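You operate a simulated robot arm through the tools that you are given. There is no shell and no other tool.

You are at the controls of a simulated two-armed robot. One attempt, no reset.

Task
Take the blue-band brush and put it on the lower shelf of the steel table. Then fetch the white wipe from the counter top and set it in the yellow tray. Then press the green vent button three times. Then press the yellow vent button two times. Then pull the red drawer open. Keep to this order.

It is judged by the outcome, as a careful person would: the job done as asked, and still so three seconds after it is handed in. It fails if anything else is knocked over, pushed out of place, dropped, spilled or broken.

Robot
Two 7-joint arms with two-finger parallel grippers on one trunk, on a base that moves. Base frame: it is fixed to the floor where the robot stands at the start and does not move with it; the origin is under the middle of the robot, x ahead of it, y to its left, z up. Units: m, degrees, N and s.
The left shoulder is at the start at [0.05, 0.161, 1.198], the right one opposite. With the tool pointing down near the work surface each hand reaches from about 0.1 to 0.68 m from the robot's upright axis, wherever it stands, measured 20 degrees to its own side. Places, roughly: blue-band brush (3x9x5 cm) [0.5, -0.2, 0.9]; green vent button [-3.1, 5.8, 1.2]; lower shelf of the steel table [0.7, 1.6, 0.4]; red drawer [0.6, -0.3, 0.7]; white wipe (7x6x2 cm) [-0.7, 5.5, 0.8]; yellow tray (38x20x7 cm) [-0.5, 5.6, 0.9]; yellow vent button [-3.3, 5.8, 1.2]. Payload 3.43 kg a hand.
The TCP of each hand is the grasp point between the finger pads, 0.03 m short of the fingertips. In the tool frame z runs along the fingers and y along their closing line. Largest opening 0.094 m; finger width 0.028, thickness 0.01; the body of the gripper, 0.05 by 0.096 m, starts 0.055 m behind the TCP.
Orientation is that of the tool frame in the base frame, as [roll, pitch, yaw] about the fixed x, y, z axes, in that order (R = Rz(yaw) Ry(pitch) Rx(roll)). With the fingers straight down and closing along the base's y, the tool's x points along the base's -x, its y along +y and its z along -z.

Tools
- The arms move only by the tool send_rows. It takes "left_commands", "right_commands" or both (then of equal length, played together; a hand with none holds still); each is a list of rows, each a list of 7 numbers: the shift along the base's x, y, z in units of 30 mm (1.0 is 30 mm), then the turn, a rotation vector about the base's x, y, z in units of 8 degrees (1.0 is 8 degrees), then the gripper command, from -1 (fully open) to 1 (shut), values between in proportion. In form: [[x, y, z, wx, wy, wz, gripper], ...]. A call has 1 to 20 rows; each row shifts and turns the commanded pose from where the row before left it. A call with a number of a shift or a turn outside -1 to 1 is refused whole. Each row takes 0.2 s and may step no farther than 0.05 m and 8.6 degrees from the row before; otherwise, or with a gripper value out of range, the whole call is refused. Where a pose cannot be reached the arm comes as near as it can. A force on the tool above 40 N (or 10 N above the force at the start of the call, whichever is more), or a blocked arm, ends the call early, and 0.2 s more pass. Each finger travels about 0.045 m/s and halts on what it meets, pressing with about 31 N; the grip force reading is that of the motor and also rises with nothing between the fingers. The clock runs only during rows and for 0.2 s after the last one: add rows that do not move to give the fingers time. It gives the time, the measured TCP pose, the force on the tool (base axes), the opening and the grip force at its end, in the units of the frame above (readings bear some noise), with the torque about the TCP (base axes, N m) and any sound that the robot's microphone picked up.
- Cameras (640 x 400 px; columns grow to the right, rows downward): "scene" is now at [0.1154, -0.0298, 1.3049]; the picture's right is [-0.39, -0.92, 0.00], its down [-0.66, 0.28, -0.70] and it looks along [0.65, -0.27, -0.71] (base axes); focal length 245 px, centre (320, 200). "left" rides on the left gripper at [0.076, -0.014, -0.102] in its tool frame; the picture's right is [0.18, 0.98, 0.00], its down [-0.75, 0.14, -0.64] and it looks along [-0.63, 0.12, 0.77] (tool axes); focal length 243 px, centre (320, 200). "right" rides on the right gripper at [0.076, 0.014, -0.103] in its tool frame; the picture's right is [-0.18, 0.98, 0.00], its down [-0.75, -0.14, -0.64] and it looks along [-0.63, -0.12, 0.77] (tool axes); focal length 243 px, centre (320, 200).
- camera(camera): a new picture of that camera. It takes no simulated time.
- move_column(by): slides the trunk up (or, below 0, down) by that many m; the arms and the scene camera ride with it, the base frame stays. It gives what a move gives, with no picture.
- steer(legs): drives the robot by 1 to 6 legs, each [ahead, left, turn to the left] in m, m and degrees, along the robot's own axes; the way and the turn of a leg run together, so that a leg with both is an arc; at most 1.5 m and 180 degrees a leg. The arms and the cameras ride along, it lands a little off, and it stops where it bumps. It gives what a move gives.
- turn_head(pan, tilt): turns the head with the scene camera to pan (to the left, within 80 degrees either way) and tilt (down, from -29 to 69), counted from straight ahead of the robot. It gives what a move gives.
- locate(camera, pixels): for up to 12 pixels [column, row] of the newest picture of that camera ("zoom" is the newest enlarged one), the place [x, y, z] in the base frame of the surface seen there, good to about 0.002 m. It takes no simulated time.
- inspect(camera, box): a new picture of the part [left, top, right, bottom] of that camera's present view, enlarged. It takes no simulated time.
- finish_job(): hands the job in; it is judged then, once.

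Unless the task says otherwise, let go and move clear before handing in.

The tools are called after "Request:" as a command line: name --argument value ..., lists and objects as JSON in quotes. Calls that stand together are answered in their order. send_rows: Moves the arms, as the interface text tells. Its arguments: {"type":"object","properties":{"left_commands":{"type":"array","items":{"type":"array","items":{"type":"number"}}},"right_commands":{"type":"array","items":{"type":"array","items":{"type":"number"}}}},"required":[]} The other tools are called the same way: move_column (by) moves the trunk up or down; steer (legs) drives the base; turn_head (pan, tilt) turns the head that bears the scene camera; camera (camera) takes a picture; locate (camera, pixels) gives the place of the surface under pixels of a picture; inspect (camera, box) takes an enlarged picture of a part of a camera's view; finish_job () hands the job in.

At the start:

```text
t: 0.0
left_tool_pos: [0.4105, -0.0033, 1.1353]
left_tcp_rot: [-180.0, -0.1, -180.0]
left_force: [-0.3, 0.7, -0.3]
left_torque: [0.01, 0.03, 0.0]
left_width: 0.0939
left_grip_force: 0.1
right_tool_pos: [0.2848, -0.3776, 1.0734]
right_tcp_rot: [180.0, 0.1, -180.0]
right_force: [0.1, -0.1, 0.3]
right_torque: [-0.03, 0.01, -0.01]
right_width: 0.094
right_grip_force: 0.0
trunk travel left (down, up): [-0.225, 0.042]
robot x, y, heading: [-0.0005, 0.0, -0.1]
head pan, tilt (commanded): [-22.9, 45.3]
```

scene: 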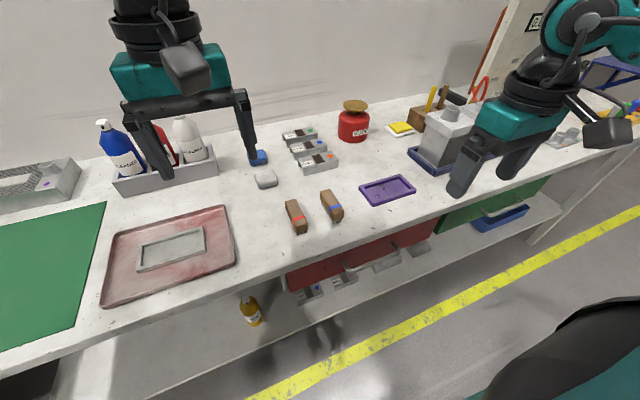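
right: 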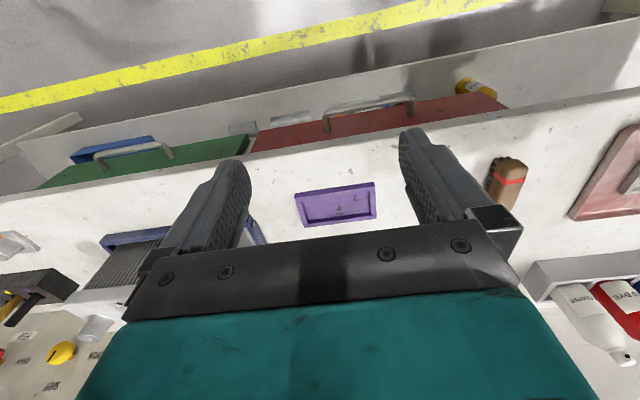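
left: 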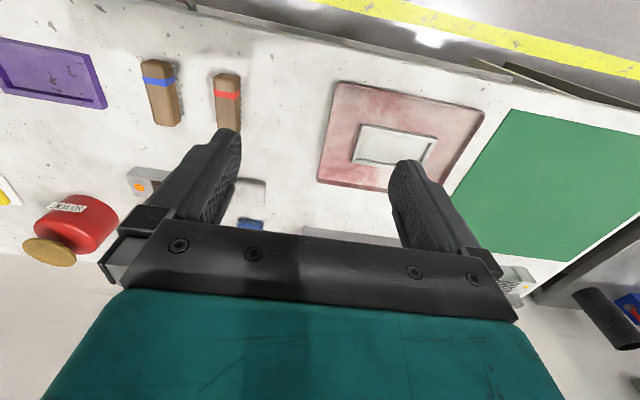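

The scene picture shows the two brushes, the red-band one at about (297,216) and the blue-band one at about (332,205). I'll enlarge that area and locate the blue-band one.

Request:
inspect --camera "scene" --box '[260, 160, 400, 250]'

Request:
locate --camera "scene" --pixels '[[297, 216], [332, 205], [324, 193], [340, 216], [336, 220], [320, 200], [360, 220], [400, 220], [388, 190], [430, 215]]'

```text
4.44 times, centred on (330, 205) of scene
```

zoom: 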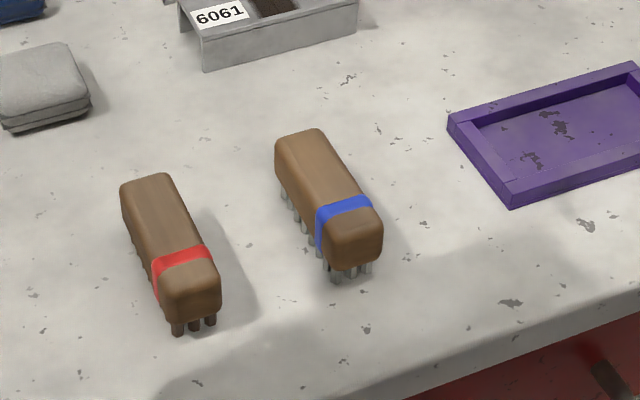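

```text
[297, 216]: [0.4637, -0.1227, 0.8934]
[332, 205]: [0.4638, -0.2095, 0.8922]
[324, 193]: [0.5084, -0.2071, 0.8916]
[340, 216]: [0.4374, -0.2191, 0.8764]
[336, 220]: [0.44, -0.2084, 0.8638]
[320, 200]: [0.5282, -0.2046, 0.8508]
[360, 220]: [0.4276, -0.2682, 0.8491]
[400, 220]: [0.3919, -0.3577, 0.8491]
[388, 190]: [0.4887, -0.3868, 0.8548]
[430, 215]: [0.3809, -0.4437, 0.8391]
```

The blue-band brush shows clearly in the zoom, with its top at about z=0.892 and bristles down. I'll locate its corners to get its centre and yaw.

Request:
locate --camera "zoom" --pixels '[[282, 138], [312, 132], [328, 232], [370, 215], [345, 206], [300, 150], [322, 175], [350, 220], [320, 240], [355, 250], [170, 215], [150, 190]]'

Request:
camera --camera "right"

```text
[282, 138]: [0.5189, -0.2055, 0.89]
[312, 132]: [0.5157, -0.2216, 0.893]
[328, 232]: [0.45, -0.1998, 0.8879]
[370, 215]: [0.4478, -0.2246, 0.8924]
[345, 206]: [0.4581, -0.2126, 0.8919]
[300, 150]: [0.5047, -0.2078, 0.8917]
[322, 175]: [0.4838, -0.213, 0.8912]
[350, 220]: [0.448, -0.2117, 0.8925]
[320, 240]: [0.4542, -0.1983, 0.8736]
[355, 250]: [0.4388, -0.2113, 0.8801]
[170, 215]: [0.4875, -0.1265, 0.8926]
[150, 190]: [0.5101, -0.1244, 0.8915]
```

```text
taken
```

right: 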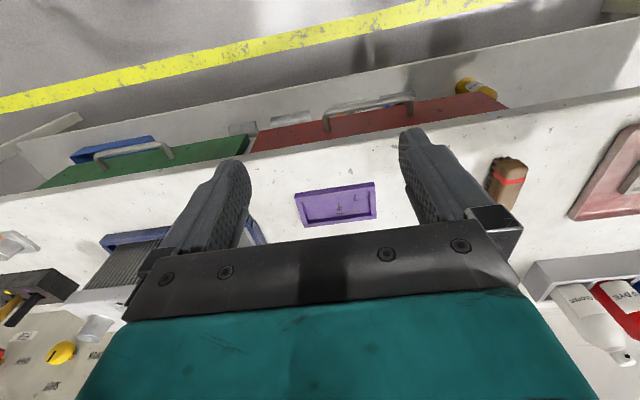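

The brush is centred near (0.479, -0.212), about 8.5 cm along x, with its top at z=0.892. Before I pick a hand, I'll look left for the steel table.

Request:
turn_head --pan 65 --tilt 35

Request:
camera --camera "scene"

```text
t: 1.6
left_tool_pos: [0.4105, -0.0029, 1.1341]
left_tcp_rot: [-180.0, 0.0, -179.9]
left_force: [0.2, 0.5, -0.4]
left_torque: [-0.02, 0.0, -0.01]
left_width: 0.0937
left_grip_force: 0.1
right_tool_pos: [0.2837, -0.3775, 1.0731]
right_tcp_rot: [-180.0, 0.0, 179.9]
right_force: [0.6, -0.1, 0.0]
right_torque: [-0.02, 0.01, 0.0]
right_width: 0.0941
right_grip_force: 0.0
trunk travel left (down, up): [-0.225, 0.042]
robot x, y, heading: [-0.0001, 0.0, 0.2]
head pan, tilt (commanded): [65.0, 35.0]
```

```text
taken
```

scene: 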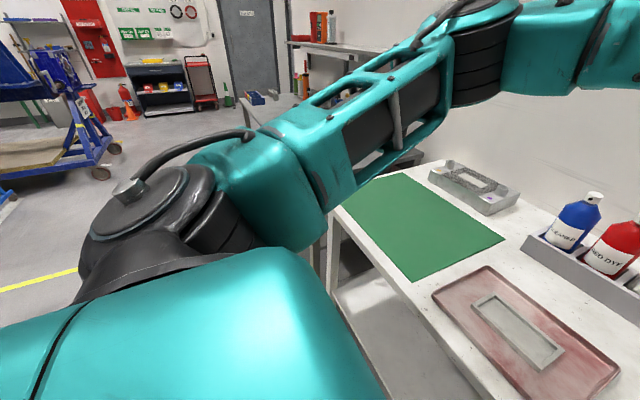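

The left arm hides most of the view to the left; a grey table peeks out near (270,100). I'll zoom in there.

Request:
inspect --camera "scene" --box '[200, 10, 440, 160]'

Request:
locate --camera "scene" --pixels '[[258, 97], [280, 105], [300, 60], [340, 48], [380, 52], [340, 200], [320, 250], [405, 160], [415, 280], [250, 120], [155, 90], [200, 85]]'

```text
2.67 times, centred on (320, 85) of scene
```

zoom: 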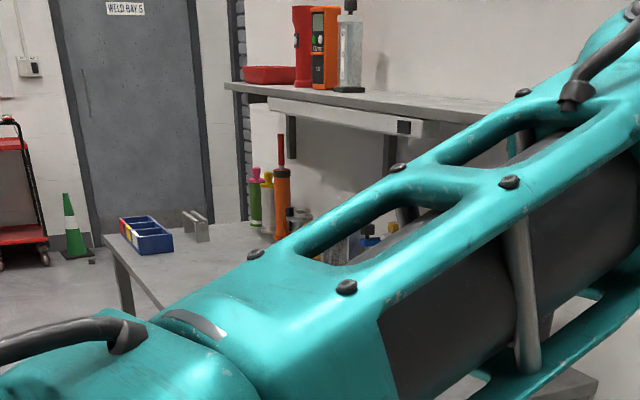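

```text
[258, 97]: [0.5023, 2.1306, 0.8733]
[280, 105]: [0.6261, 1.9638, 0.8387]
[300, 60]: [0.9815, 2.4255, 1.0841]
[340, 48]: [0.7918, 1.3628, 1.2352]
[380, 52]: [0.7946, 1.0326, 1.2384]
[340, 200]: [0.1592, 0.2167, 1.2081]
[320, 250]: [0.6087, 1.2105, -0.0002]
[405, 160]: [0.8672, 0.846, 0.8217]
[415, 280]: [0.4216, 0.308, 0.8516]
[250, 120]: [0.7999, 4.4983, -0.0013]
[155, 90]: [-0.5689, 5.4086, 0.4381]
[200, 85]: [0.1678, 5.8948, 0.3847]
```

The steel table's top is at about z=0.84 and runs from y≈1.2 to 2.2, with an overhead shelf at about 1.235. I'll turn the head back to the brush and move the right hand above it, tilted about 35° forward so the brush can later be slid flat under the table top.

Request:
turn_head --pan -22.9 --tilt 45.3

Request:
send_rows --right_commands '[[0.8, 0.7, 0, 0, -0.55, 0, -1], [0.8, 0.7, 0, 0, -0.55, 0, -1], [0.8, 0.7, 0, 0, -0.55, 0, -1], [0.8, 0.7, 0, 0, -0.55, 0, -1], [0.8, 0.7, 0, 0, -0.55, 0, -0.6], [0.8, 0.7, -0.4, 0, -0.55, 0, -0.4], [0.8, 0.7, -0.4, 0, -0.55, 0, -0.4], [0.8, 0.63, -0.4, 0, -0.525, 0, -0.4], [0.1, 0, -0.5, 0, 0, 0, -0.4], [0, 0, 0, 0, 0, 0, -0.4]]'

Request:
camera --camera "scene"

Request:
camera --camera "right"

```text
t: 3.2
left_tool_pos: [0.4099, -0.0019, 1.1337]
left_tcp_rot: [180.0, 0.1, -180.0]
left_force: [0.5, 0.7, 0.0]
left_torque: [0.0, 0.01, 0.0]
left_width: 0.0938
left_grip_force: 0.1
right_tool_pos: [0.2862, -0.3779, 1.073]
right_tcp_rot: [180.0, 0.0, 180.0]
right_force: [-0.2, -0.1, -0.1]
right_torque: [0.01, -0.01, -0.01]
right_width: 0.0937
right_grip_force: 0.1
trunk travel left (down, up): [-0.225, 0.042]
robot x, y, heading: [0.0018, -0.0013, -0.1]
head pan, tilt (commanded): [-22.9, 45.3]
```

```text
t: 5.4
left_tool_pos: [0.4097, -0.0015, 1.1344]
left_tcp_rot: [-180.0, 0.1, -179.9]
left_force: [0.0, -0.2, 0.4]
left_torque: [0.05, 0.01, 0.01]
left_width: 0.0941
left_grip_force: 0.0
right_tool_pos: [0.4781, -0.2085, 1.0225]
right_tcp_rot: [180.0, 35.0, -180.0]
right_force: [-0.1, 0.5, 0.9]
right_torque: [0.01, 0.02, 0.0]
right_width: 0.0658
right_grip_force: 0.1
trunk travel left (down, up): [-0.225, 0.042]
robot x, y, heading: [0.0008, -0.0012, -0.1]
head pan, tilt (commanded): [-22.9, 45.3]
```

```text
taken
```

scene: 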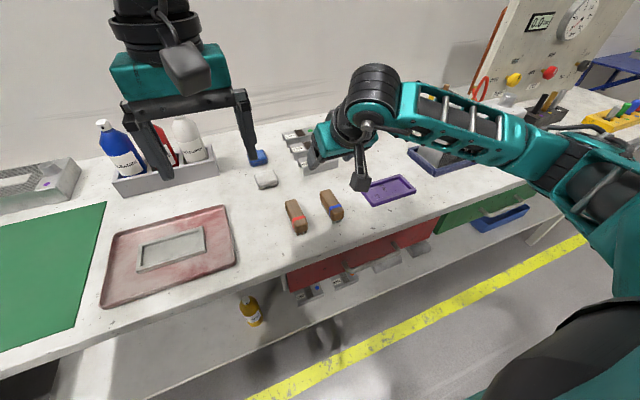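

```text
taken
```

right: 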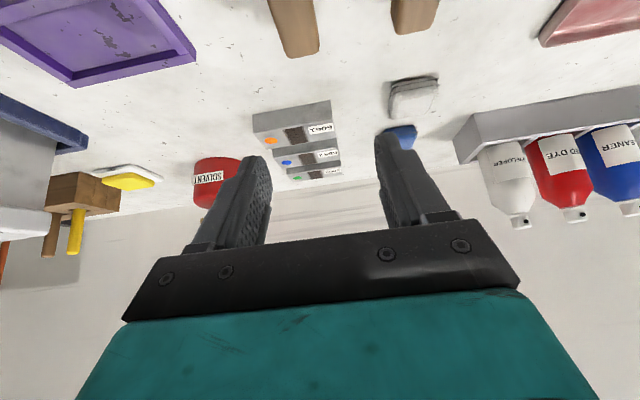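

The right hand is tilted 35° above the brush, and both brushes are still in place at (297,216) and (332,205). I'll re-measure the blue-band brush before coming down.

Request:
inspect --camera "scene" --box '[260, 160, 400, 250]'

Request:
locate --camera "zoom" --pixels '[[282, 138], [312, 132], [328, 232], [370, 215], [300, 185], [340, 170], [320, 160], [278, 160], [322, 220], [310, 200]]'

```text
4.44 times, centred on (330, 205) of scene
```

zoom: 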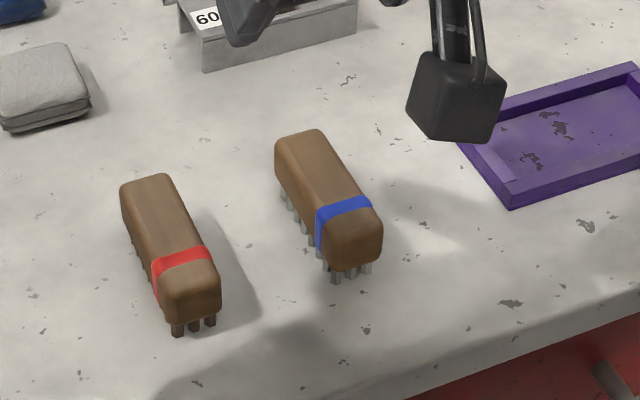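

```text
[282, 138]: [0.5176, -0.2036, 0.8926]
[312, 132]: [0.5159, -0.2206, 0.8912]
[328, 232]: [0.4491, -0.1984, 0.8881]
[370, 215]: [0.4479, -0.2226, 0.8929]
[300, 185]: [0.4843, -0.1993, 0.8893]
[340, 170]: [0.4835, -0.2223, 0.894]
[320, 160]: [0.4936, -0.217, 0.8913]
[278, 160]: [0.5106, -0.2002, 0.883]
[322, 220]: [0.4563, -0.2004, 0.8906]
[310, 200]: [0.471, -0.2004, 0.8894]
```

The brush's long sides sit at y≈-0.199 and -0.225, so its centre is at y≈-0.212. I'll lower to z≈0.888 there with the opening at 0.066 m and then close.

Request:
send_rows --right_commands '[[0.05, -0.12, -0.8, 0, 0, 0, -0.4], [0, 0, -0.8, 0, 0, 0, -0.4], [0, 0, -0.8, 0, 0, 0, -0.4], [0, 0, -0.8, 0, 0, 0, -0.4], [0, 0, -0.7, 0, 0, 0, -0.4], [0, 0, -0.55, 0, 0, 0, -0.4], [0, 0, 0, 0, 0, 0, -0.4], [0, 0, 0, 0, 0, 0, 0.2], [0, 0, 0, 0, 0, 0, 0.6], [0, 0, 0, 0, 0, 0, 0.9], [0, 0, 0, 0, 0, 0, 0.9], [0, 0, 0, 0, 0, 0, 0.9]]'

Request:
camera --camera "scene"

Request:
camera --camera "right"

```text
t: 8.0
left_tool_pos: [0.4104, -0.0032, 1.1343]
left_tcp_rot: [180.0, -0.1, -180.0]
left_force: [0.8, -0.6, 0.2]
left_torque: [0.03, 0.0, 0.01]
left_width: 0.094
left_grip_force: 0.2
right_tool_pos: [0.4822, -0.2146, 0.8889]
right_tcp_rot: [180.0, 35.0, -180.0]
right_force: [0.6, -0.2, -0.6]
right_torque: [-0.02, 0.01, 0.02]
right_width: 0.0337
right_grip_force: 30.6
trunk travel left (down, up): [-0.225, 0.042]
robot x, y, heading: [-0.0031, -0.0004, 0.3]
head pan, tilt (commanded): [-22.9, 45.3]
```

```text
taken
```

scene: 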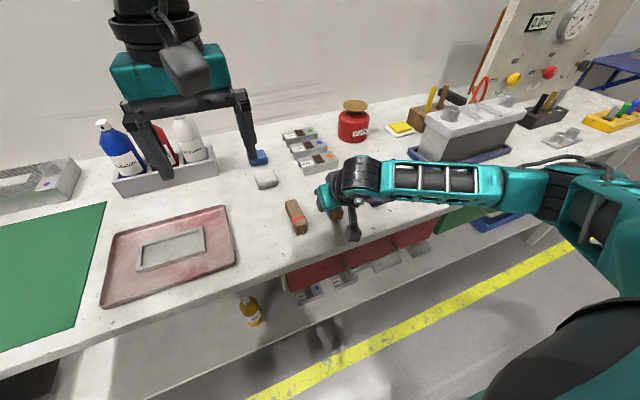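

```text
taken
```

right: 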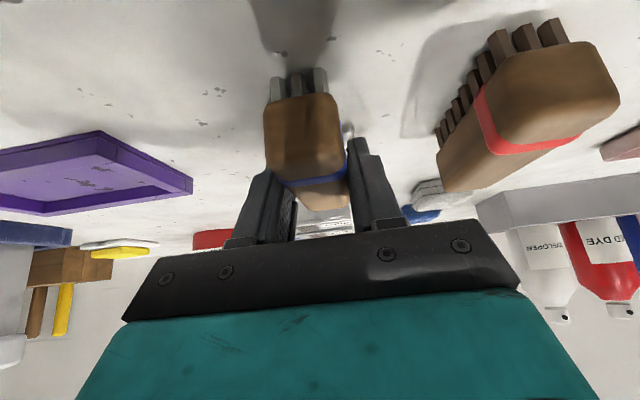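

The blue-band brush is gripped: opening 0.034 m, 30 N, and the right view shows it between the pads around (310,150). I'll lift it clear.

Request:
send_rows --right_commands '[[0, 0, 0, 0, 0, 0, 1], [0, 0, 0.3, 0, 0, 0, 1], [0, 0, 0.7, 0, 0, 0, 1], [0, 0, 0.8, 0, 0, 0, 1], [0, 0, 0.8, 0, 0, 0, 1], [0, 0, 0.8, 0, 0, 0, 1], [0, 0, 0.8, 0, 0, 0, 1], [0, 0, 0.6, 0, 0, 0, 1], [0, 0, 0, 0, 0, 0, 1]]'

Request:
camera --camera "right"

Request:
camera --camera "scene"

```text
t: 10.0
left_tool_pos: [0.41, -0.0022, 1.1353]
left_tcp_rot: [-179.9, 0.1, -179.8]
left_force: [0.3, 0.1, -0.2]
left_torque: [0.03, -0.03, -0.01]
left_width: 0.0941
left_grip_force: 0.0
right_tool_pos: [0.4814, -0.2134, 1.0327]
right_tcp_rot: [-179.9, 35.1, 180.0]
right_force: [-0.2, 0.4, -0.3]
right_torque: [0.01, 0.03, 0.01]
right_width: 0.0337
right_grip_force: 30.6
trunk travel left (down, up): [-0.225, 0.042]
robot x, y, heading: [-0.001, 0.0039, 0.4]
head pan, tilt (commanded): [-22.9, 45.3]
```

```text
taken
```

right: 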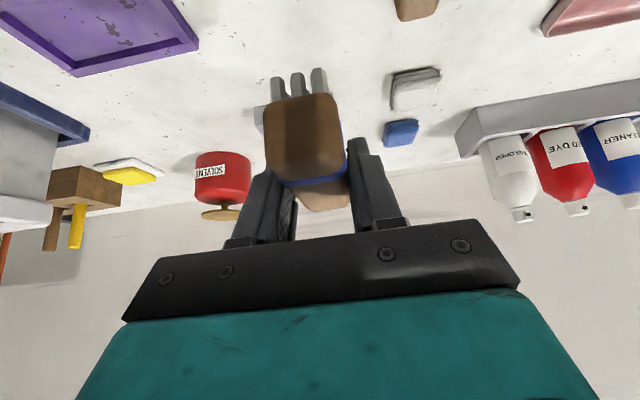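

```text
taken
```

scene: 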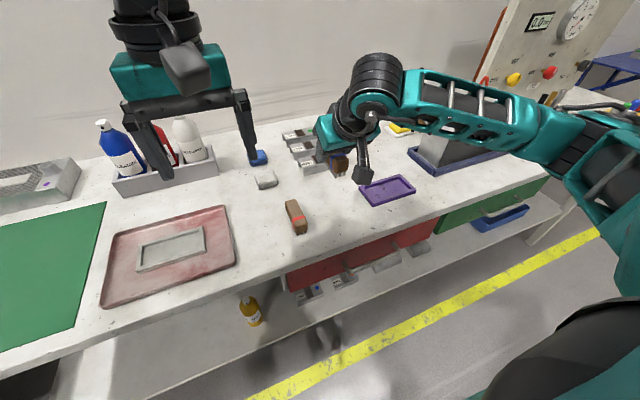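

The brush came up level in the grip and nothing else moved. I'll back off 0.45 m so both hands clear the counter, then look left.

Request:
steer --legs '[[-0.45, 0, 0]]'

Request:
turn_head --pan 50 --tilt 25

Request:
camera --camera "scene"

```text
t: 12.7
left_tool_pos: [-0.0332, -0.001, 1.1343]
left_tcp_rot: [180.0, 0.0, -179.4]
left_force: [-0.8, 0.1, 0.2]
left_torque: [0.0, -0.04, 0.02]
left_width: 0.0939
left_grip_force: 0.1
right_tool_pos: [0.0412, -0.211, 1.0316]
right_tcp_rot: [-179.9, 35.1, -179.6]
right_force: [-0.3, -0.9, -0.8]
right_torque: [-0.01, 0.01, -0.01]
right_width: 0.0337
right_grip_force: 30.8
trunk travel left (down, up): [-0.225, 0.042]
robot x, y, heading: [-0.4417, 0.0012, 0.6]
head pan, tilt (commanded): [-22.9, 45.3]
```

```text
t: 14.2
left_tool_pos: [-0.0314, 0.0001, 1.1345]
left_tcp_rot: [-180.0, 0.0, -179.4]
left_force: [-0.1, -0.1, -0.2]
left_torque: [0.01, -0.02, 0.0]
left_width: 0.0942
left_grip_force: 0.2
right_tool_pos: [0.0405, -0.2112, 1.0319]
right_tcp_rot: [180.0, 34.9, -179.5]
right_force: [-0.2, 0.1, -0.7]
right_torque: [0.01, -0.01, -0.02]
right_width: 0.0338
right_grip_force: 31.4
trunk travel left (down, up): [-0.225, 0.042]
robot x, y, heading: [-0.4394, -0.0038, 0.7]
head pan, tilt (commanded): [50.0, 25.0]
```

```text
taken
```

scene: 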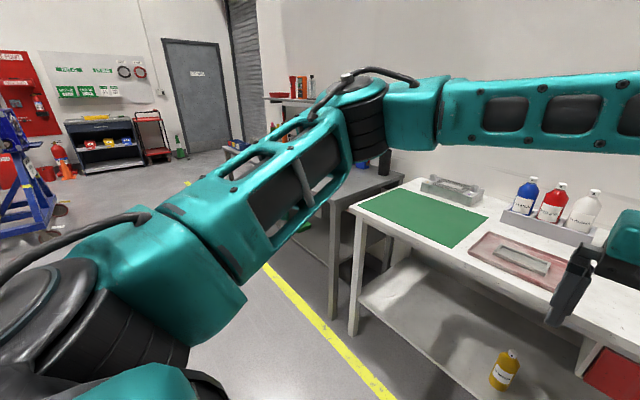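

The steel table stands just past the counter's left end, around (370,190), with its shelf under it. The aisle in front is clear, so I'll drive left 1.1 m and look again.

Request:
steer --legs '[[0, 1.1, 0]]'

Request:
turn_head --pan 15 --tilt 35

Request:
camera --camera "scene"

```text
t: 24.0
left_tool_pos: [-0.0382, 1.079, 1.1332]
left_tcp_rot: [-179.9, -0.1, -179.8]
left_force: [0.6, 0.3, 0.5]
left_torque: [0.01, 0.01, -0.03]
left_width: 0.0942
left_grip_force: 0.1
right_tool_pos: [0.0333, 0.8669, 1.0322]
right_tcp_rot: [-180.0, 35.0, -179.7]
right_force: [0.1, 0.0, -0.4]
right_torque: [-0.01, 0.01, 0.0]
right_width: 0.0337
right_grip_force: 30.5
trunk travel left (down, up): [-0.225, 0.042]
robot x, y, heading: [-0.4468, 1.0804, 0.2]
head pan, tilt (commanded): [50.0, 25.0]
```

```text
t: 25.0
left_tool_pos: [-0.0384, 1.0792, 1.1357]
left_tcp_rot: [-179.9, 0.1, -179.6]
left_force: [0.3, 0.0, -0.4]
left_torque: [0.01, 0.02, 0.01]
left_width: 0.0938
left_grip_force: 0.1
right_tool_pos: [0.033, 0.8668, 1.0316]
right_tcp_rot: [180.0, 35.0, -179.8]
right_force: [0.4, 0.3, -0.4]
right_torque: [-0.03, 0.0, 0.0]
right_width: 0.0337
right_grip_force: 30.9
trunk travel left (down, up): [-0.225, 0.042]
robot x, y, heading: [-0.4518, 1.0807, 0.0]
head pan, tilt (commanded): [15.0, 35.0]
```

```text
taken
```

scene: 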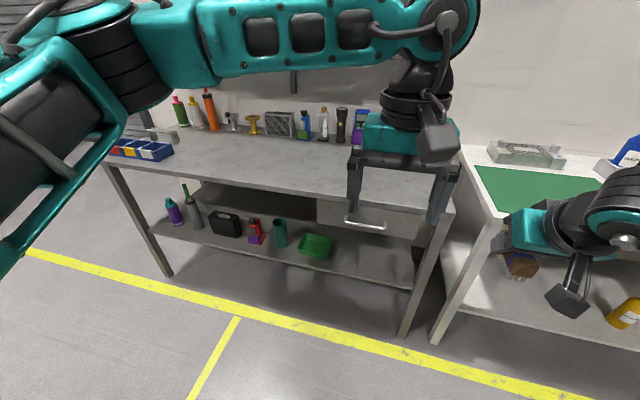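

The steel table and its lower shelf are now in view, the shelf edge running from about (150,225) to (410,285) with items on it up to the green tray at (316,245). I'll zoom in and measure.

Request:
inspect --camera "scene" --box '[90, 120, 470, 358]'

Request:
locate --camera "scene" --pixels '[[200, 238], [260, 253], [330, 269], [400, 286], [380, 265], [345, 250], [372, 264], [300, 200], [430, 205], [366, 223], [410, 330], [170, 275]]'

```text
1.68 times, centred on (280, 239) of scene
```

zoom: 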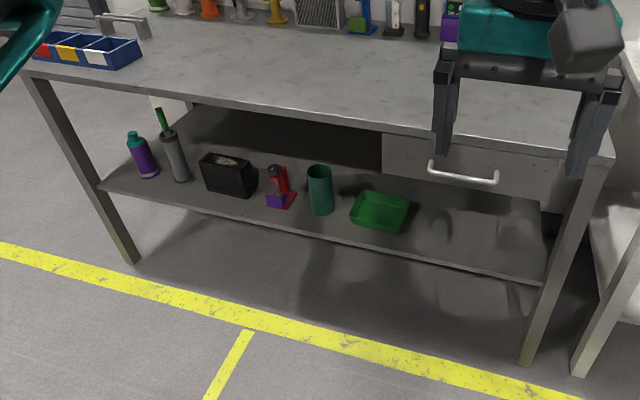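

```text
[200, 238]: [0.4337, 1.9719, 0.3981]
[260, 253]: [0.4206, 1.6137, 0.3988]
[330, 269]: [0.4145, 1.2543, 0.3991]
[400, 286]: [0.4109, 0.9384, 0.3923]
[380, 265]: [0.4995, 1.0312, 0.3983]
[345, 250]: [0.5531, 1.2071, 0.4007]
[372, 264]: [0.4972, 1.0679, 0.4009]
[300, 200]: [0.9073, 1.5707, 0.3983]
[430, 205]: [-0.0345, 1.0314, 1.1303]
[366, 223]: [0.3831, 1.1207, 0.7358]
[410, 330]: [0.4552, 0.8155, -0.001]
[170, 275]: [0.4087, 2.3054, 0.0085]
```

The shelf is at z=0.40 with its front edge at x≈0.41, and there's free space to the right of the green tray. I'll measure the drawer's lower edge and the nearby items for clearance.

Request:
locate --camera "zoom" --pixels '[[382, 160], [378, 170], [545, 200], [380, 135], [400, 225], [352, 215], [320, 205], [408, 200], [500, 240], [440, 225], [330, 170], [540, 265]]'

Request:
locate --camera "scene" --pixels '[[265, 192], [285, 185], [440, 208], [445, 220], [330, 223], [405, 237], [316, 200], [270, 175], [225, 225], [250, 240], [280, 245], [240, 240]]'

```text
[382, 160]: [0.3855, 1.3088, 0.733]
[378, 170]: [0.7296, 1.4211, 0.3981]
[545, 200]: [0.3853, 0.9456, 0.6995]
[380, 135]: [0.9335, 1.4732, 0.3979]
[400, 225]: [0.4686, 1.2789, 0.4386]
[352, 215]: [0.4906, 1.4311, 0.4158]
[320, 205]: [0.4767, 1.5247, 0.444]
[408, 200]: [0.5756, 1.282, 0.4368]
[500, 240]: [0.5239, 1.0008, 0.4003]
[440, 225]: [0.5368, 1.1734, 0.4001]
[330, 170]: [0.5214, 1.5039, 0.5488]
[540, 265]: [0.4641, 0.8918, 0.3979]
```

```text
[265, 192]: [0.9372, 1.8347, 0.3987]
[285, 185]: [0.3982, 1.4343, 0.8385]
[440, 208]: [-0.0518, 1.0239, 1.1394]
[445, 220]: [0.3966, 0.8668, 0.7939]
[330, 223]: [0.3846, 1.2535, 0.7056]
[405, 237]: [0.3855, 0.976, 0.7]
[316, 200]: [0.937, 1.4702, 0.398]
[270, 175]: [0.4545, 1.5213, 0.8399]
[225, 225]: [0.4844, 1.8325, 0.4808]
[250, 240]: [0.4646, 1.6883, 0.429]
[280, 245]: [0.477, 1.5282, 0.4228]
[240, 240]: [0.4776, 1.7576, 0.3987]
```

The drawer front is at x≈0.385 with its underside at z≈0.70, and the shelf is free at y 0.95–1.25, so I'll set the brush down near y≈1.1, x≈0.47. First the left arm goes out to its own side so it can't touch the table when the trunk comes down.

Request:
send_rows --left_commands '[[-0.25, 0.9, 0.15, 0, 0, 0, -1], [-0.25, 0.9, 0.15, 0, 0, 0, -1], [-0.25, 0.9, 0.15, 0, 0, 0, -1], [-0.25, 0.9, 0.15, 0, 0, 0, -1], [-0.25, 0.9, 0.15, 0, 0, 0, -1], [-0.25, 0.9, 0.15, 0, 0, 0, -1], [-0.25, 0.9, 0.15, 0, 0, 0, -1], [-0.25, 0.9, 0.15, 0, 0, 0, -1], [-0.25, 0.9, 0.15, 0, 0, 0, -1], [-0.25, 0.9, 0.15, 0, 0, 0, -1], [-0.25, 0.9, 0.15, 0, 0, 0, -1], [-0.25, 0.9, 0.15, 0, 0, 0, -1], [-0.25, 0.9, 0.15, 0, 0, 0, -1], [0, 0, 0, 0, 0, 0, -1]]'

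Request:
camera --camera "scene"

```text
t: 28.0
left_tool_pos: [-0.1347, 1.4278, 1.1908]
left_tcp_rot: [-179.8, 0.0, -179.8]
left_force: [0.2, 0.1, 0.0]
left_torque: [-0.04, -0.03, -0.02]
left_width: 0.094
left_grip_force: 0.1
right_tool_pos: [0.0343, 0.8672, 1.0308]
right_tcp_rot: [179.9, 35.0, -179.9]
right_force: [0.0, 0.3, -0.6]
right_torque: [-0.01, -0.02, -0.03]
right_width: 0.0334
right_grip_force: 30.9
trunk travel left (down, up): [-0.225, 0.042]
robot x, y, heading: [-0.4475, 1.0795, 0.3]
head pan, tilt (commanded): [15.0, 35.0]
```

```text
taken
```

scene: 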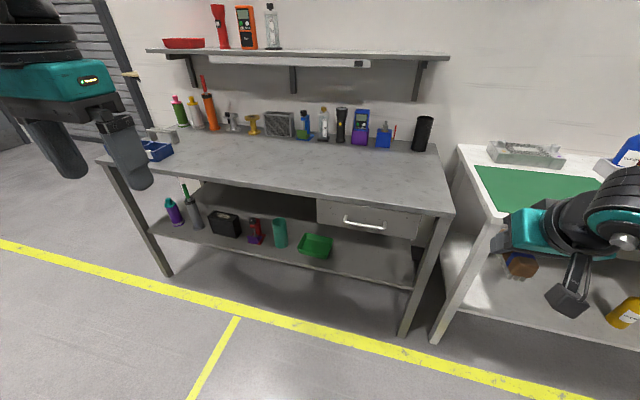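

The left arm is now out of the way and the whole table is in view. I'll shift left 0.23 m so the right hand faces the free shelf space and lower the trunk.

Request:
steer --legs '[[0, 0.23, 0]]'

Request:
move_column --by -0.22

Request:
send_rows --right_commands '[[0, 0, -0.8, 0, 0, 0, 1], [0, 0, -0.9, 0, 0, 0, 1], [0, 0, -0.9, 0, 0, 0, 1], [0, 0, -0.9, 0, 0, 0, 1], [0, 0, -0.9, 0, 0, 0, 1], [0, 0, -0.9, 0, 0, 0, 1], [0, 0, -0.9, 0, 0, 0, 1], [0, 0, -0.9, 0, 0, 0, 1], [0, 0, -0.9, 0, 0, 0, 1], [0, 0, -0.9, 0, 0, 0, 1], [0, 0, -0.9, 0, 0, 0, 1], [0, 0, -0.9, 0, 0, 0, 1], [0, 0, 0, 0, 0, 0, 1]]'

Request:
camera --camera "scene"

Request:
camera --camera "right"

```text
t: 30.6
left_tool_pos: [-0.1347, 1.6601, 1.1908]
left_tcp_rot: [-179.9, 0.0, -179.7]
left_force: [0.6, -0.2, -0.9]
left_torque: [-0.02, 0.01, -0.01]
left_width: 0.0939
left_grip_force: 0.0
right_tool_pos: [0.0328, 1.1012, 1.0324]
right_tcp_rot: [-179.9, 35.0, -179.8]
right_force: [0.3, 0.1, -1.0]
right_torque: [0.01, -0.01, -0.02]
right_width: 0.0335
right_grip_force: 31.1
trunk travel left (down, up): [-0.225, 0.042]
robot x, y, heading: [-0.4504, 1.312, 0.4]
head pan, tilt (commanded): [15.0, 35.0]
```

```text
t: 33.0
left_tool_pos: [-0.1351, 1.661, 0.9713]
left_tcp_rot: [-180.0, 0.0, -179.8]
left_force: [0.6, -0.4, 0.5]
left_torque: [0.0, 0.03, -0.02]
left_width: 0.094
left_grip_force: 0.0
right_tool_pos: [0.0325, 1.0993, 0.8117]
right_tcp_rot: [-179.9, 35.1, -179.9]
right_force: [-0.3, -0.6, -1.0]
right_torque: [0.01, -0.02, -0.01]
right_width: 0.0337
right_grip_force: 30.4
trunk travel left (down, up): [-0.005, 0.262]
robot x, y, heading: [-0.4486, 1.313, -0.1]
head pan, tilt (commanded): [15.0, 35.0]
```

```text
t: 35.8
left_tool_pos: [-0.1358, 1.6618, 0.9707]
left_tcp_rot: [179.9, -0.1, -179.8]
left_force: [0.0, -0.7, 0.0]
left_torque: [0.03, -0.03, 0.03]
left_width: 0.0942
left_grip_force: 0.1
right_tool_pos: [0.0349, 1.0991, 0.5111]
right_tcp_rot: [180.0, 34.8, -179.9]
right_force: [-0.2, 0.0, -0.6]
right_torque: [0.02, -0.04, -0.03]
right_width: 0.0337
right_grip_force: 30.6
right hand out of reach, approached as far as the arm can: row 12
trunk travel left (down, up): [-0.005, 0.262]
robot x, y, heading: [-0.4474, 1.3133, -0.2]
head pan, tilt (commanded): [15.0, 35.0]
```

```text
taken
```

scene: 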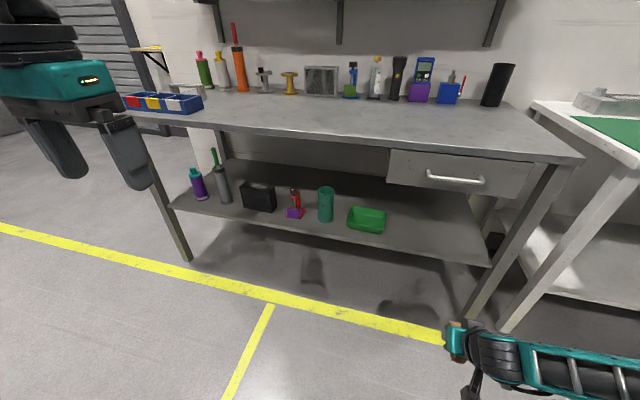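

```text
taken
```

right: 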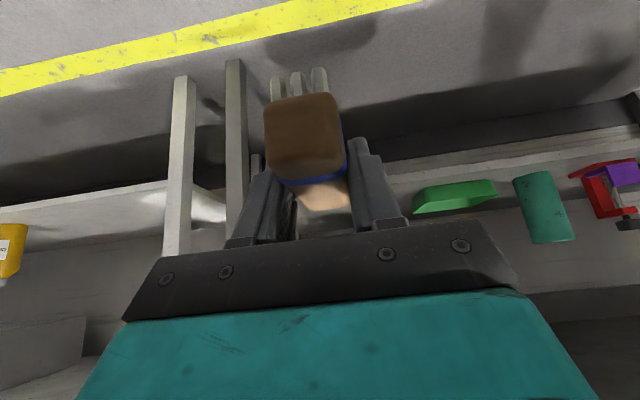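

The arm stopped at z=0.511, out of reach at 0.48 m ahead. I'll look at the right arm to see whether it is fully stretched or at a wrist limit.

Request:
turn_head --pan -35 --tilt 60

Request:
camera --camera "scene"

Request:
camera --camera "left"

```text
t: 36.9
left_tool_pos: [-0.1341, 1.6599, 0.972]
left_tcp_rot: [-180.0, 0.1, -179.9]
left_force: [0.9, -0.2, 0.7]
left_torque: [0.03, 0.01, 0.02]
left_width: 0.0942
left_grip_force: 0.0
right_tool_pos: [0.0342, 1.0995, 0.5108]
right_tcp_rot: [-179.9, 34.7, -179.9]
right_force: [-0.5, 0.1, -0.4]
right_torque: [0.01, 0.01, -0.01]
right_width: 0.0333
right_grip_force: 30.9
trunk travel left (down, up): [-0.005, 0.262]
robot x, y, heading: [-0.4512, 1.3154, 0.3]
head pan, tilt (commanded): [-35.0, 60.0]
```

```text
taken
```

scene: 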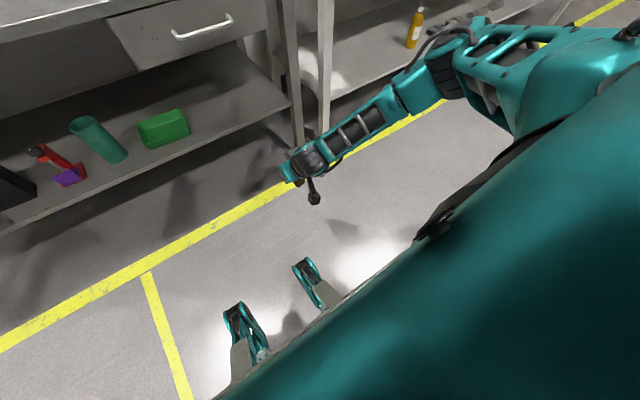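

```text
taken
```

left: 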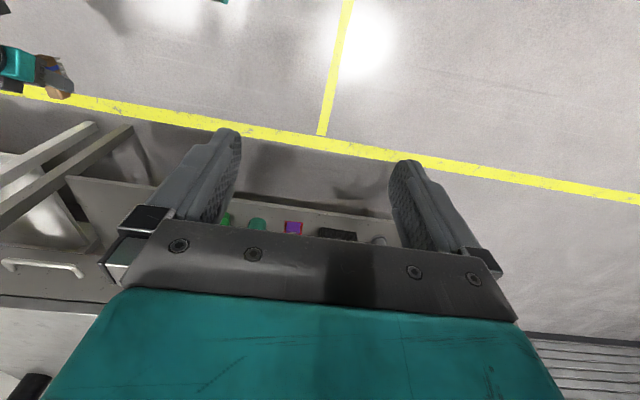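

The elbow is out to the right and still bent, so the limit isn't plain stretch. I'll locate the base's front feet at (235,310) and (303,265) and the arm parts to judge how near the base can go.

Request:
locate --camera "scene" --pixels '[[235, 308], [303, 263], [322, 295], [262, 355], [450, 60], [395, 95], [310, 160], [600, 60], [470, 80], [520, 110], [295, 183], [314, 198]]'

```text
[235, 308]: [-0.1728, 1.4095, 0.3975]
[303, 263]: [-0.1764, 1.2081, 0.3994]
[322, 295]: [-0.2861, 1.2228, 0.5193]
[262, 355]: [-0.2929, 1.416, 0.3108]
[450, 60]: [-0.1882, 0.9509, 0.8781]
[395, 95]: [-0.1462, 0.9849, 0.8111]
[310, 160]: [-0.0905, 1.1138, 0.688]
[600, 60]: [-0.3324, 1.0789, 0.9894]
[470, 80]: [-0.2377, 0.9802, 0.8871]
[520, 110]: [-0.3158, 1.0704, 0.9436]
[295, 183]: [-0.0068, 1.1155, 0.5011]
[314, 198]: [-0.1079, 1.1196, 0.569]
```

The base's front parts reach 0.28 m ahead of its centre, and the elbow is bent about 85°, so a joint limit stops the arm. I'll try yawing the tool to the left, which should relax the wrist, and then going down.

Request:
send_rows --right_commands '[[0, 0, 0, 0, 0, 0.9, 1], [0, 0, 0, 0, 0, 0.9, 1], [0, 0, 0, 0, 0, 0.9, 1], [0, 0, -0.5, 0, 0, 0, 1], [0, 0, -0.5, 0, 0, 0, 1], [0, 0, 0, 0, 0, 0, 1]]'

Request:
camera --camera "scene"

```text
t: 38.3
left_tool_pos: [-0.1342, 1.661, 0.9712]
left_tcp_rot: [180.0, 0.1, -179.7]
left_force: [0.5, 0.3, -0.5]
left_torque: [0.0, 0.02, 0.02]
left_width: 0.0941
left_grip_force: 0.1
right_tool_pos: [0.0345, 1.0991, 0.4811]
right_tcp_rot: [-179.9, 35.0, -158.3]
right_force: [0.3, 0.6, -1.9]
right_torque: [0.0, -0.07, 0.02]
right_width: 0.0333
right_grip_force: 31.2
trunk travel left (down, up): [-0.005, 0.262]
robot x, y, heading: [-0.4517, 1.3124, 0.0]
head pan, tilt (commanded): [-35.0, 60.0]
```

```text
taken
```

scene: 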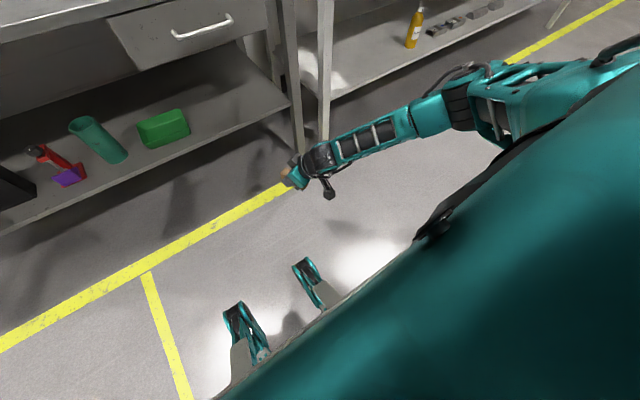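

With 21° of yaw it reached z=0.481 without complaint. I'll test whether it can go on down to about 0.44 here, still clear of the table.

Request:
send_rows --right_commands '[[0, 0, -0.5, 0, 0, 0, 1], [0, 0, -0.5, 0, 0, 0, 1], [0, 0, -0.4, 0, 0, 0, 1], [0, 0, 0, 0, 0, 0, 1]]'

Request:
camera --camera "scene"

```text
t: 39.3
left_tool_pos: [-0.1355, 1.6614, 0.9715]
left_tcp_rot: [180.0, 0.1, -179.8]
left_force: [-0.2, -0.7, 0.1]
left_torque: [0.0, 0.03, 0.0]
left_width: 0.0939
left_grip_force: 0.1
right_tool_pos: [0.0356, 1.0998, 0.4373]
right_tcp_rot: [180.0, 35.1, -158.2]
right_force: [-0.6, 0.5, -1.4]
right_torque: [0.0, 0.0, 0.01]
right_width: 0.0338
right_grip_force: 31.1
trunk travel left (down, up): [-0.005, 0.262]
robot x, y, heading: [-0.4493, 1.3124, 0.0]
head pan, tilt (commanded): [-35.0, 60.0]
```

```text
taken
```

scene: 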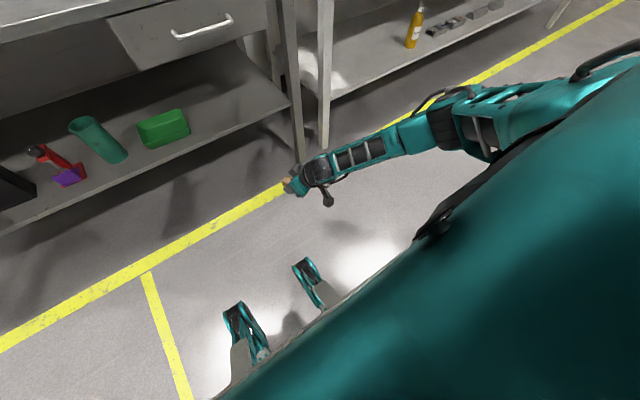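

It reaches z=0.437. I'll measure the arm's upper parts to check they clear the drawer and legs once I drive ahead.

Request:
locate --camera "scene" --pixels '[[317, 160], [305, 165], [350, 150], [380, 145], [410, 128], [440, 100], [460, 95], [327, 198], [290, 185], [430, 130], [300, 172], [335, 180]]'

Request:
inspect --camera "scene" --box '[260, 80, 420, 220]'

```text
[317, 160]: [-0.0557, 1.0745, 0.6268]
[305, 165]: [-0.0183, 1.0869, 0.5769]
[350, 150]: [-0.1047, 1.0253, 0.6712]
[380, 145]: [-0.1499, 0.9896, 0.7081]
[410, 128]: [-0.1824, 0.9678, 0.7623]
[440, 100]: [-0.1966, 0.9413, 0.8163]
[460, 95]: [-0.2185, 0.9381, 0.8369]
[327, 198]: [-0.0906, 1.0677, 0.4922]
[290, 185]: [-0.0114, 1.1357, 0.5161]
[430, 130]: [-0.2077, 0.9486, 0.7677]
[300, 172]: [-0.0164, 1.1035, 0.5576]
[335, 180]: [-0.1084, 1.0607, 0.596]
```

```text
2.86 times, centred on (340, 150) of scene
```

zoom: 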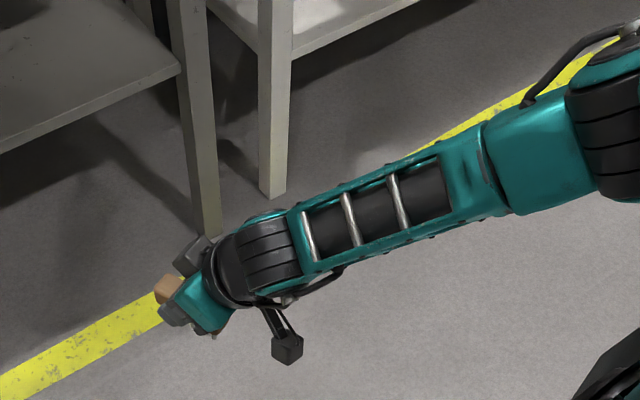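

The wrist top is at z≈0.64 and the forearm falls back behind it, so after a 0.43 m advance it should pass about 5 cm below the drawer and its handle. I'll raise the hand 3 cm for the entry and drive ahead 0.3 m first.

Request:
send_rows --right_commands '[[0, 0, 0.5, 0, 0, 0, 1], [0, 0, 0.5, 0, 0, 0, 1], [0, 0, 0, 0, 0, 0, 1]]'

Request:
steer --legs '[[0.3, 0, 0]]'

Request:
turn_head --pan -20 --tilt 58

Request:
camera --camera "scene"

Request:
camera --camera "right"

```text
t: 40.1
left_tool_pos: [-0.1348, 1.6614, 0.971]
left_tcp_rot: [-179.9, 0.0, -179.8]
left_force: [0.2, -0.8, -0.2]
left_torque: [-0.01, -0.01, 0.03]
left_width: 0.0942
left_grip_force: 0.0
right_tool_pos: [0.0343, 1.0997, 0.4679]
right_tcp_rot: [180.0, 34.9, -158.2]
right_force: [1.0, -1.1, -0.7]
right_torque: [0.0, -0.02, 0.03]
right_width: 0.0336
right_grip_force: 30.8
trunk travel left (down, up): [-0.005, 0.262]
robot x, y, heading: [-0.4474, 1.3127, 0.1]
head pan, tilt (commanded): [-35.0, 60.0]
```

```text
t: 42.2
left_tool_pos: [0.1642, 1.6585, 0.9725]
left_tcp_rot: [-179.9, 0.0, 180.0]
left_force: [0.2, -0.1, -0.8]
left_torque: [-0.02, 0.02, 0.01]
left_width: 0.0942
left_grip_force: 0.0
right_tool_pos: [0.3304, 1.0967, 0.4673]
right_tcp_rot: [-180.0, 35.1, -158.6]
right_force: [-0.2, 0.1, -0.2]
right_torque: [-0.06, 0.01, 0.01]
right_width: 0.0333
right_grip_force: 31.3
trunk travel left (down, up): [-0.005, 0.262]
robot x, y, heading: [-0.1529, 1.3105, -0.3]
head pan, tilt (commanded): [-35.0, 60.0]
```

```text
t: 42.9
left_tool_pos: [0.1629, 1.6571, 0.9709]
left_tcp_rot: [-179.9, 0.0, 179.9]
left_force: [1.0, -0.5, 0.3]
left_torque: [0.0, -0.02, 0.04]
left_width: 0.0939
left_grip_force: 0.1
right_tool_pos: [0.33, 1.0944, 0.4675]
right_tcp_rot: [180.0, 35.0, -158.6]
right_force: [-0.7, 0.3, -0.4]
right_torque: [-0.05, 0.01, -0.02]
right_width: 0.0336
right_grip_force: 31.0
trunk travel left (down, up): [-0.005, 0.262]
robot x, y, heading: [-0.1542, 1.3134, -0.1]
head pan, tilt (commanded): [-20.0, 58.0]
```

```text
taken
```

scene: 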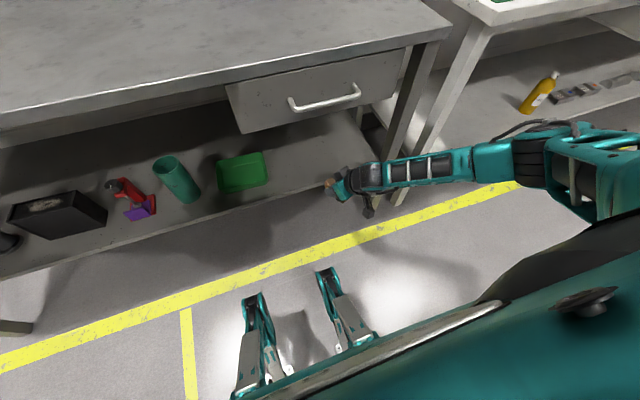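

```text
taken
```

right: 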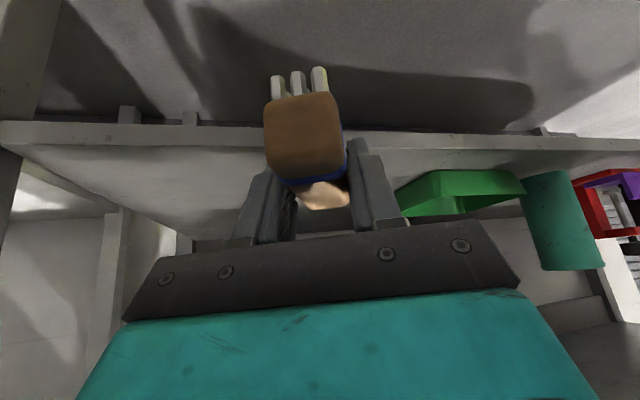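

The hand is level with the shelf and in front of it, and the right view shows the brush clear above the front edge. I'll check the handle, drawer underside and shelf edge from here.

Request:
locate --camera "scene" --pixels '[[325, 104], [295, 106], [358, 92], [300, 122], [300, 124], [310, 195], [250, 212], [365, 168], [375, 175], [405, 160], [330, 183], [350, 205]]'

Request:
inspect --camera "scene" --box '[240, 80, 460, 230]'

```text
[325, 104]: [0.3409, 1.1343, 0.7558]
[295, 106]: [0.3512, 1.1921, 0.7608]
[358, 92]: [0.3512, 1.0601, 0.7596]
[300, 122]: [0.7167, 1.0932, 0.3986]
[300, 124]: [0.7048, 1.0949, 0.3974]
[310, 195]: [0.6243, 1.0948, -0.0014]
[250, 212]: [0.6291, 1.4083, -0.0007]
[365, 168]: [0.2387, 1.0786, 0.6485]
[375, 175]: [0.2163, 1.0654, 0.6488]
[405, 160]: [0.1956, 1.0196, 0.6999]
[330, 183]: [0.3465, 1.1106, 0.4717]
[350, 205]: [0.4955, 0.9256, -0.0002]
```

```text
2.67 times, centred on (350, 155) of scene
```

zoom: 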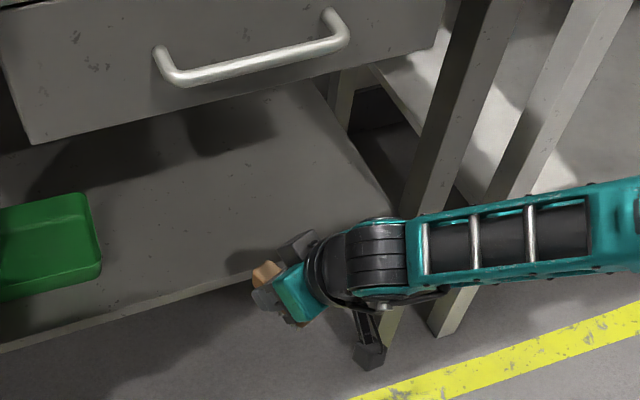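

The handle is at x≈0.34, z≈0.755 and the arm's top line stays about 4–5 cm below and in front of it. I'll drive in another 0.14 m.

Request:
steer --legs '[[0.14, 0, 0]]'

Request:
camera --camera "scene"

Request:
camera --camera "right"

```text
t: 44.3
left_tool_pos: [0.3037, 1.659, 0.9711]
left_tcp_rot: [180.0, 0.0, 179.8]
left_force: [-0.2, 0.4, -0.1]
left_torque: [0.03, 0.01, -0.05]
left_width: 0.0936
left_grip_force: 0.0
right_tool_pos: [0.4708, 1.0961, 0.4666]
right_tcp_rot: [180.0, 35.0, -158.6]
right_force: [1.2, -0.6, -1.5]
right_torque: [0.02, -0.01, -0.02]
right_width: 0.0336
right_grip_force: 30.9
trunk travel left (down, up): [-0.005, 0.262]
robot x, y, heading: [-0.0135, 1.3131, 0.0]
head pan, tilt (commanded): [-20.0, 58.0]
```

```text
taken
```

scene: 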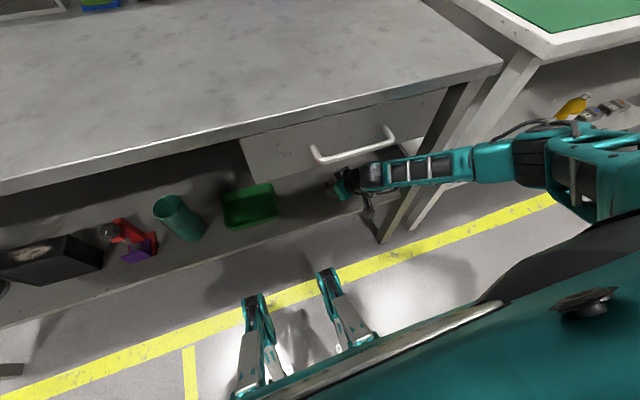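

```text
taken
```

right: 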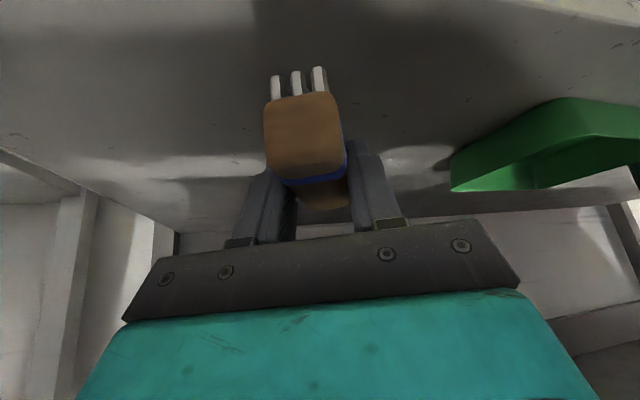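

The brush is over the shelf at x≈0.47 and the green tray is well off to the side. I'll nudge it 1.5 cm further in and lower slowly to z≈0.44, watching the force.

Request:
send_rows --right_commands '[[0.25, 0, 0, 0, 0, 0, 1], [0.25, 0, 0, 0, 0, 0, 1], [0, 0, -0.3, 0, 0, 0, 1], [0, 0, -0.3, 0, 0, 0, 1], [0, 0, -0.15, 0, 0, 0, 1], [0, 0, -0.1, 0, 0, 0, 1], [0, 0, 0, 0, 0, 0, 1]]'

Request:
camera --camera "right"

Request:
camera --camera "scene"

```text
t: 45.9
left_tool_pos: [0.3031, 1.6586, 0.9703]
left_tcp_rot: [-179.9, 0.0, 179.9]
left_force: [-0.2, 0.7, 0.0]
left_torque: [0.01, -0.02, 0.03]
left_width: 0.0939
left_grip_force: 0.1
right_tool_pos: [0.4829, 1.0957, 0.4414]
right_tcp_rot: [-179.9, 35.0, -158.7]
right_force: [0.6, -0.9, -0.4]
right_torque: [-0.02, -0.01, 0.01]
right_width: 0.0334
right_grip_force: 31.3
trunk travel left (down, up): [-0.005, 0.262]
robot x, y, heading: [-0.0102, 1.3126, -0.2]
head pan, tilt (commanded): [-20.0, 58.0]
```

```text
taken
```

right: 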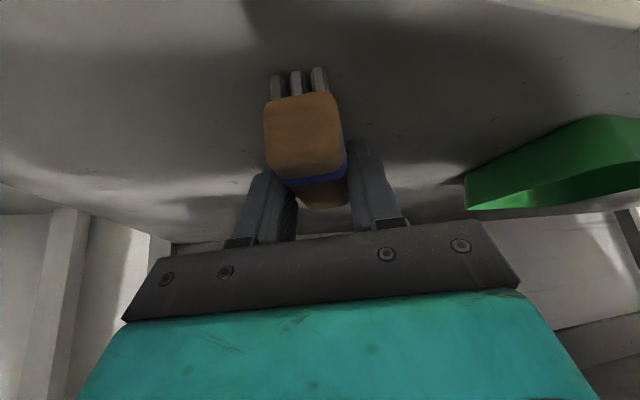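

```text
taken
```

scene: 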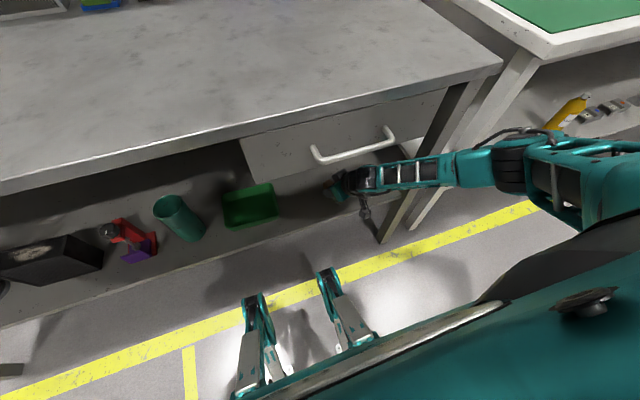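

No contact yet at z=0.441. I'll measure the bristle tips against the shelf in the right view.

Request:
locate --camera "right" --pixels '[[277, 80], [296, 76], [318, 72], [277, 70], [300, 60], [340, 60], [230, 110], [305, 140]]'

Request:
send_rows --right_commands '[[0, 0, -0.07, 0, 0, 0, 1], [0, 0, -0.05, 0, 0, 0, 1], [0, 0, 0, 0, 0, 0, 1]]'

```text
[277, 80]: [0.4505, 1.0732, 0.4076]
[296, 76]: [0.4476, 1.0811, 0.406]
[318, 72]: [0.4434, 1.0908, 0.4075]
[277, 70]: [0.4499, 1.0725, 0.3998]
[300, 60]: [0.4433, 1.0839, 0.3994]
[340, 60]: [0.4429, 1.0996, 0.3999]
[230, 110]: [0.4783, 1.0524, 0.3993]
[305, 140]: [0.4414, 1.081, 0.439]
```

```text
t: 46.7
left_tool_pos: [0.3034, 1.6594, 0.9708]
left_tcp_rot: [-180.0, 0.2, 179.8]
left_force: [0.5, -0.2, -0.1]
left_torque: [0.0, -0.02, 0.01]
left_width: 0.0939
left_grip_force: 0.1
right_tool_pos: [0.4856, 1.096, 0.4394]
right_tcp_rot: [-179.9, 35.2, -158.5]
right_force: [-3.4, -1.3, 12.4]
right_torque: [0.14, -0.27, 0.03]
right_width: 0.0334
right_grip_force: 31.1
trunk travel left (down, up): [-0.005, 0.262]
robot x, y, heading: [-0.0067, 1.3117, -0.0]
head pan, tilt (commanded): [-20.0, 58.0]
```

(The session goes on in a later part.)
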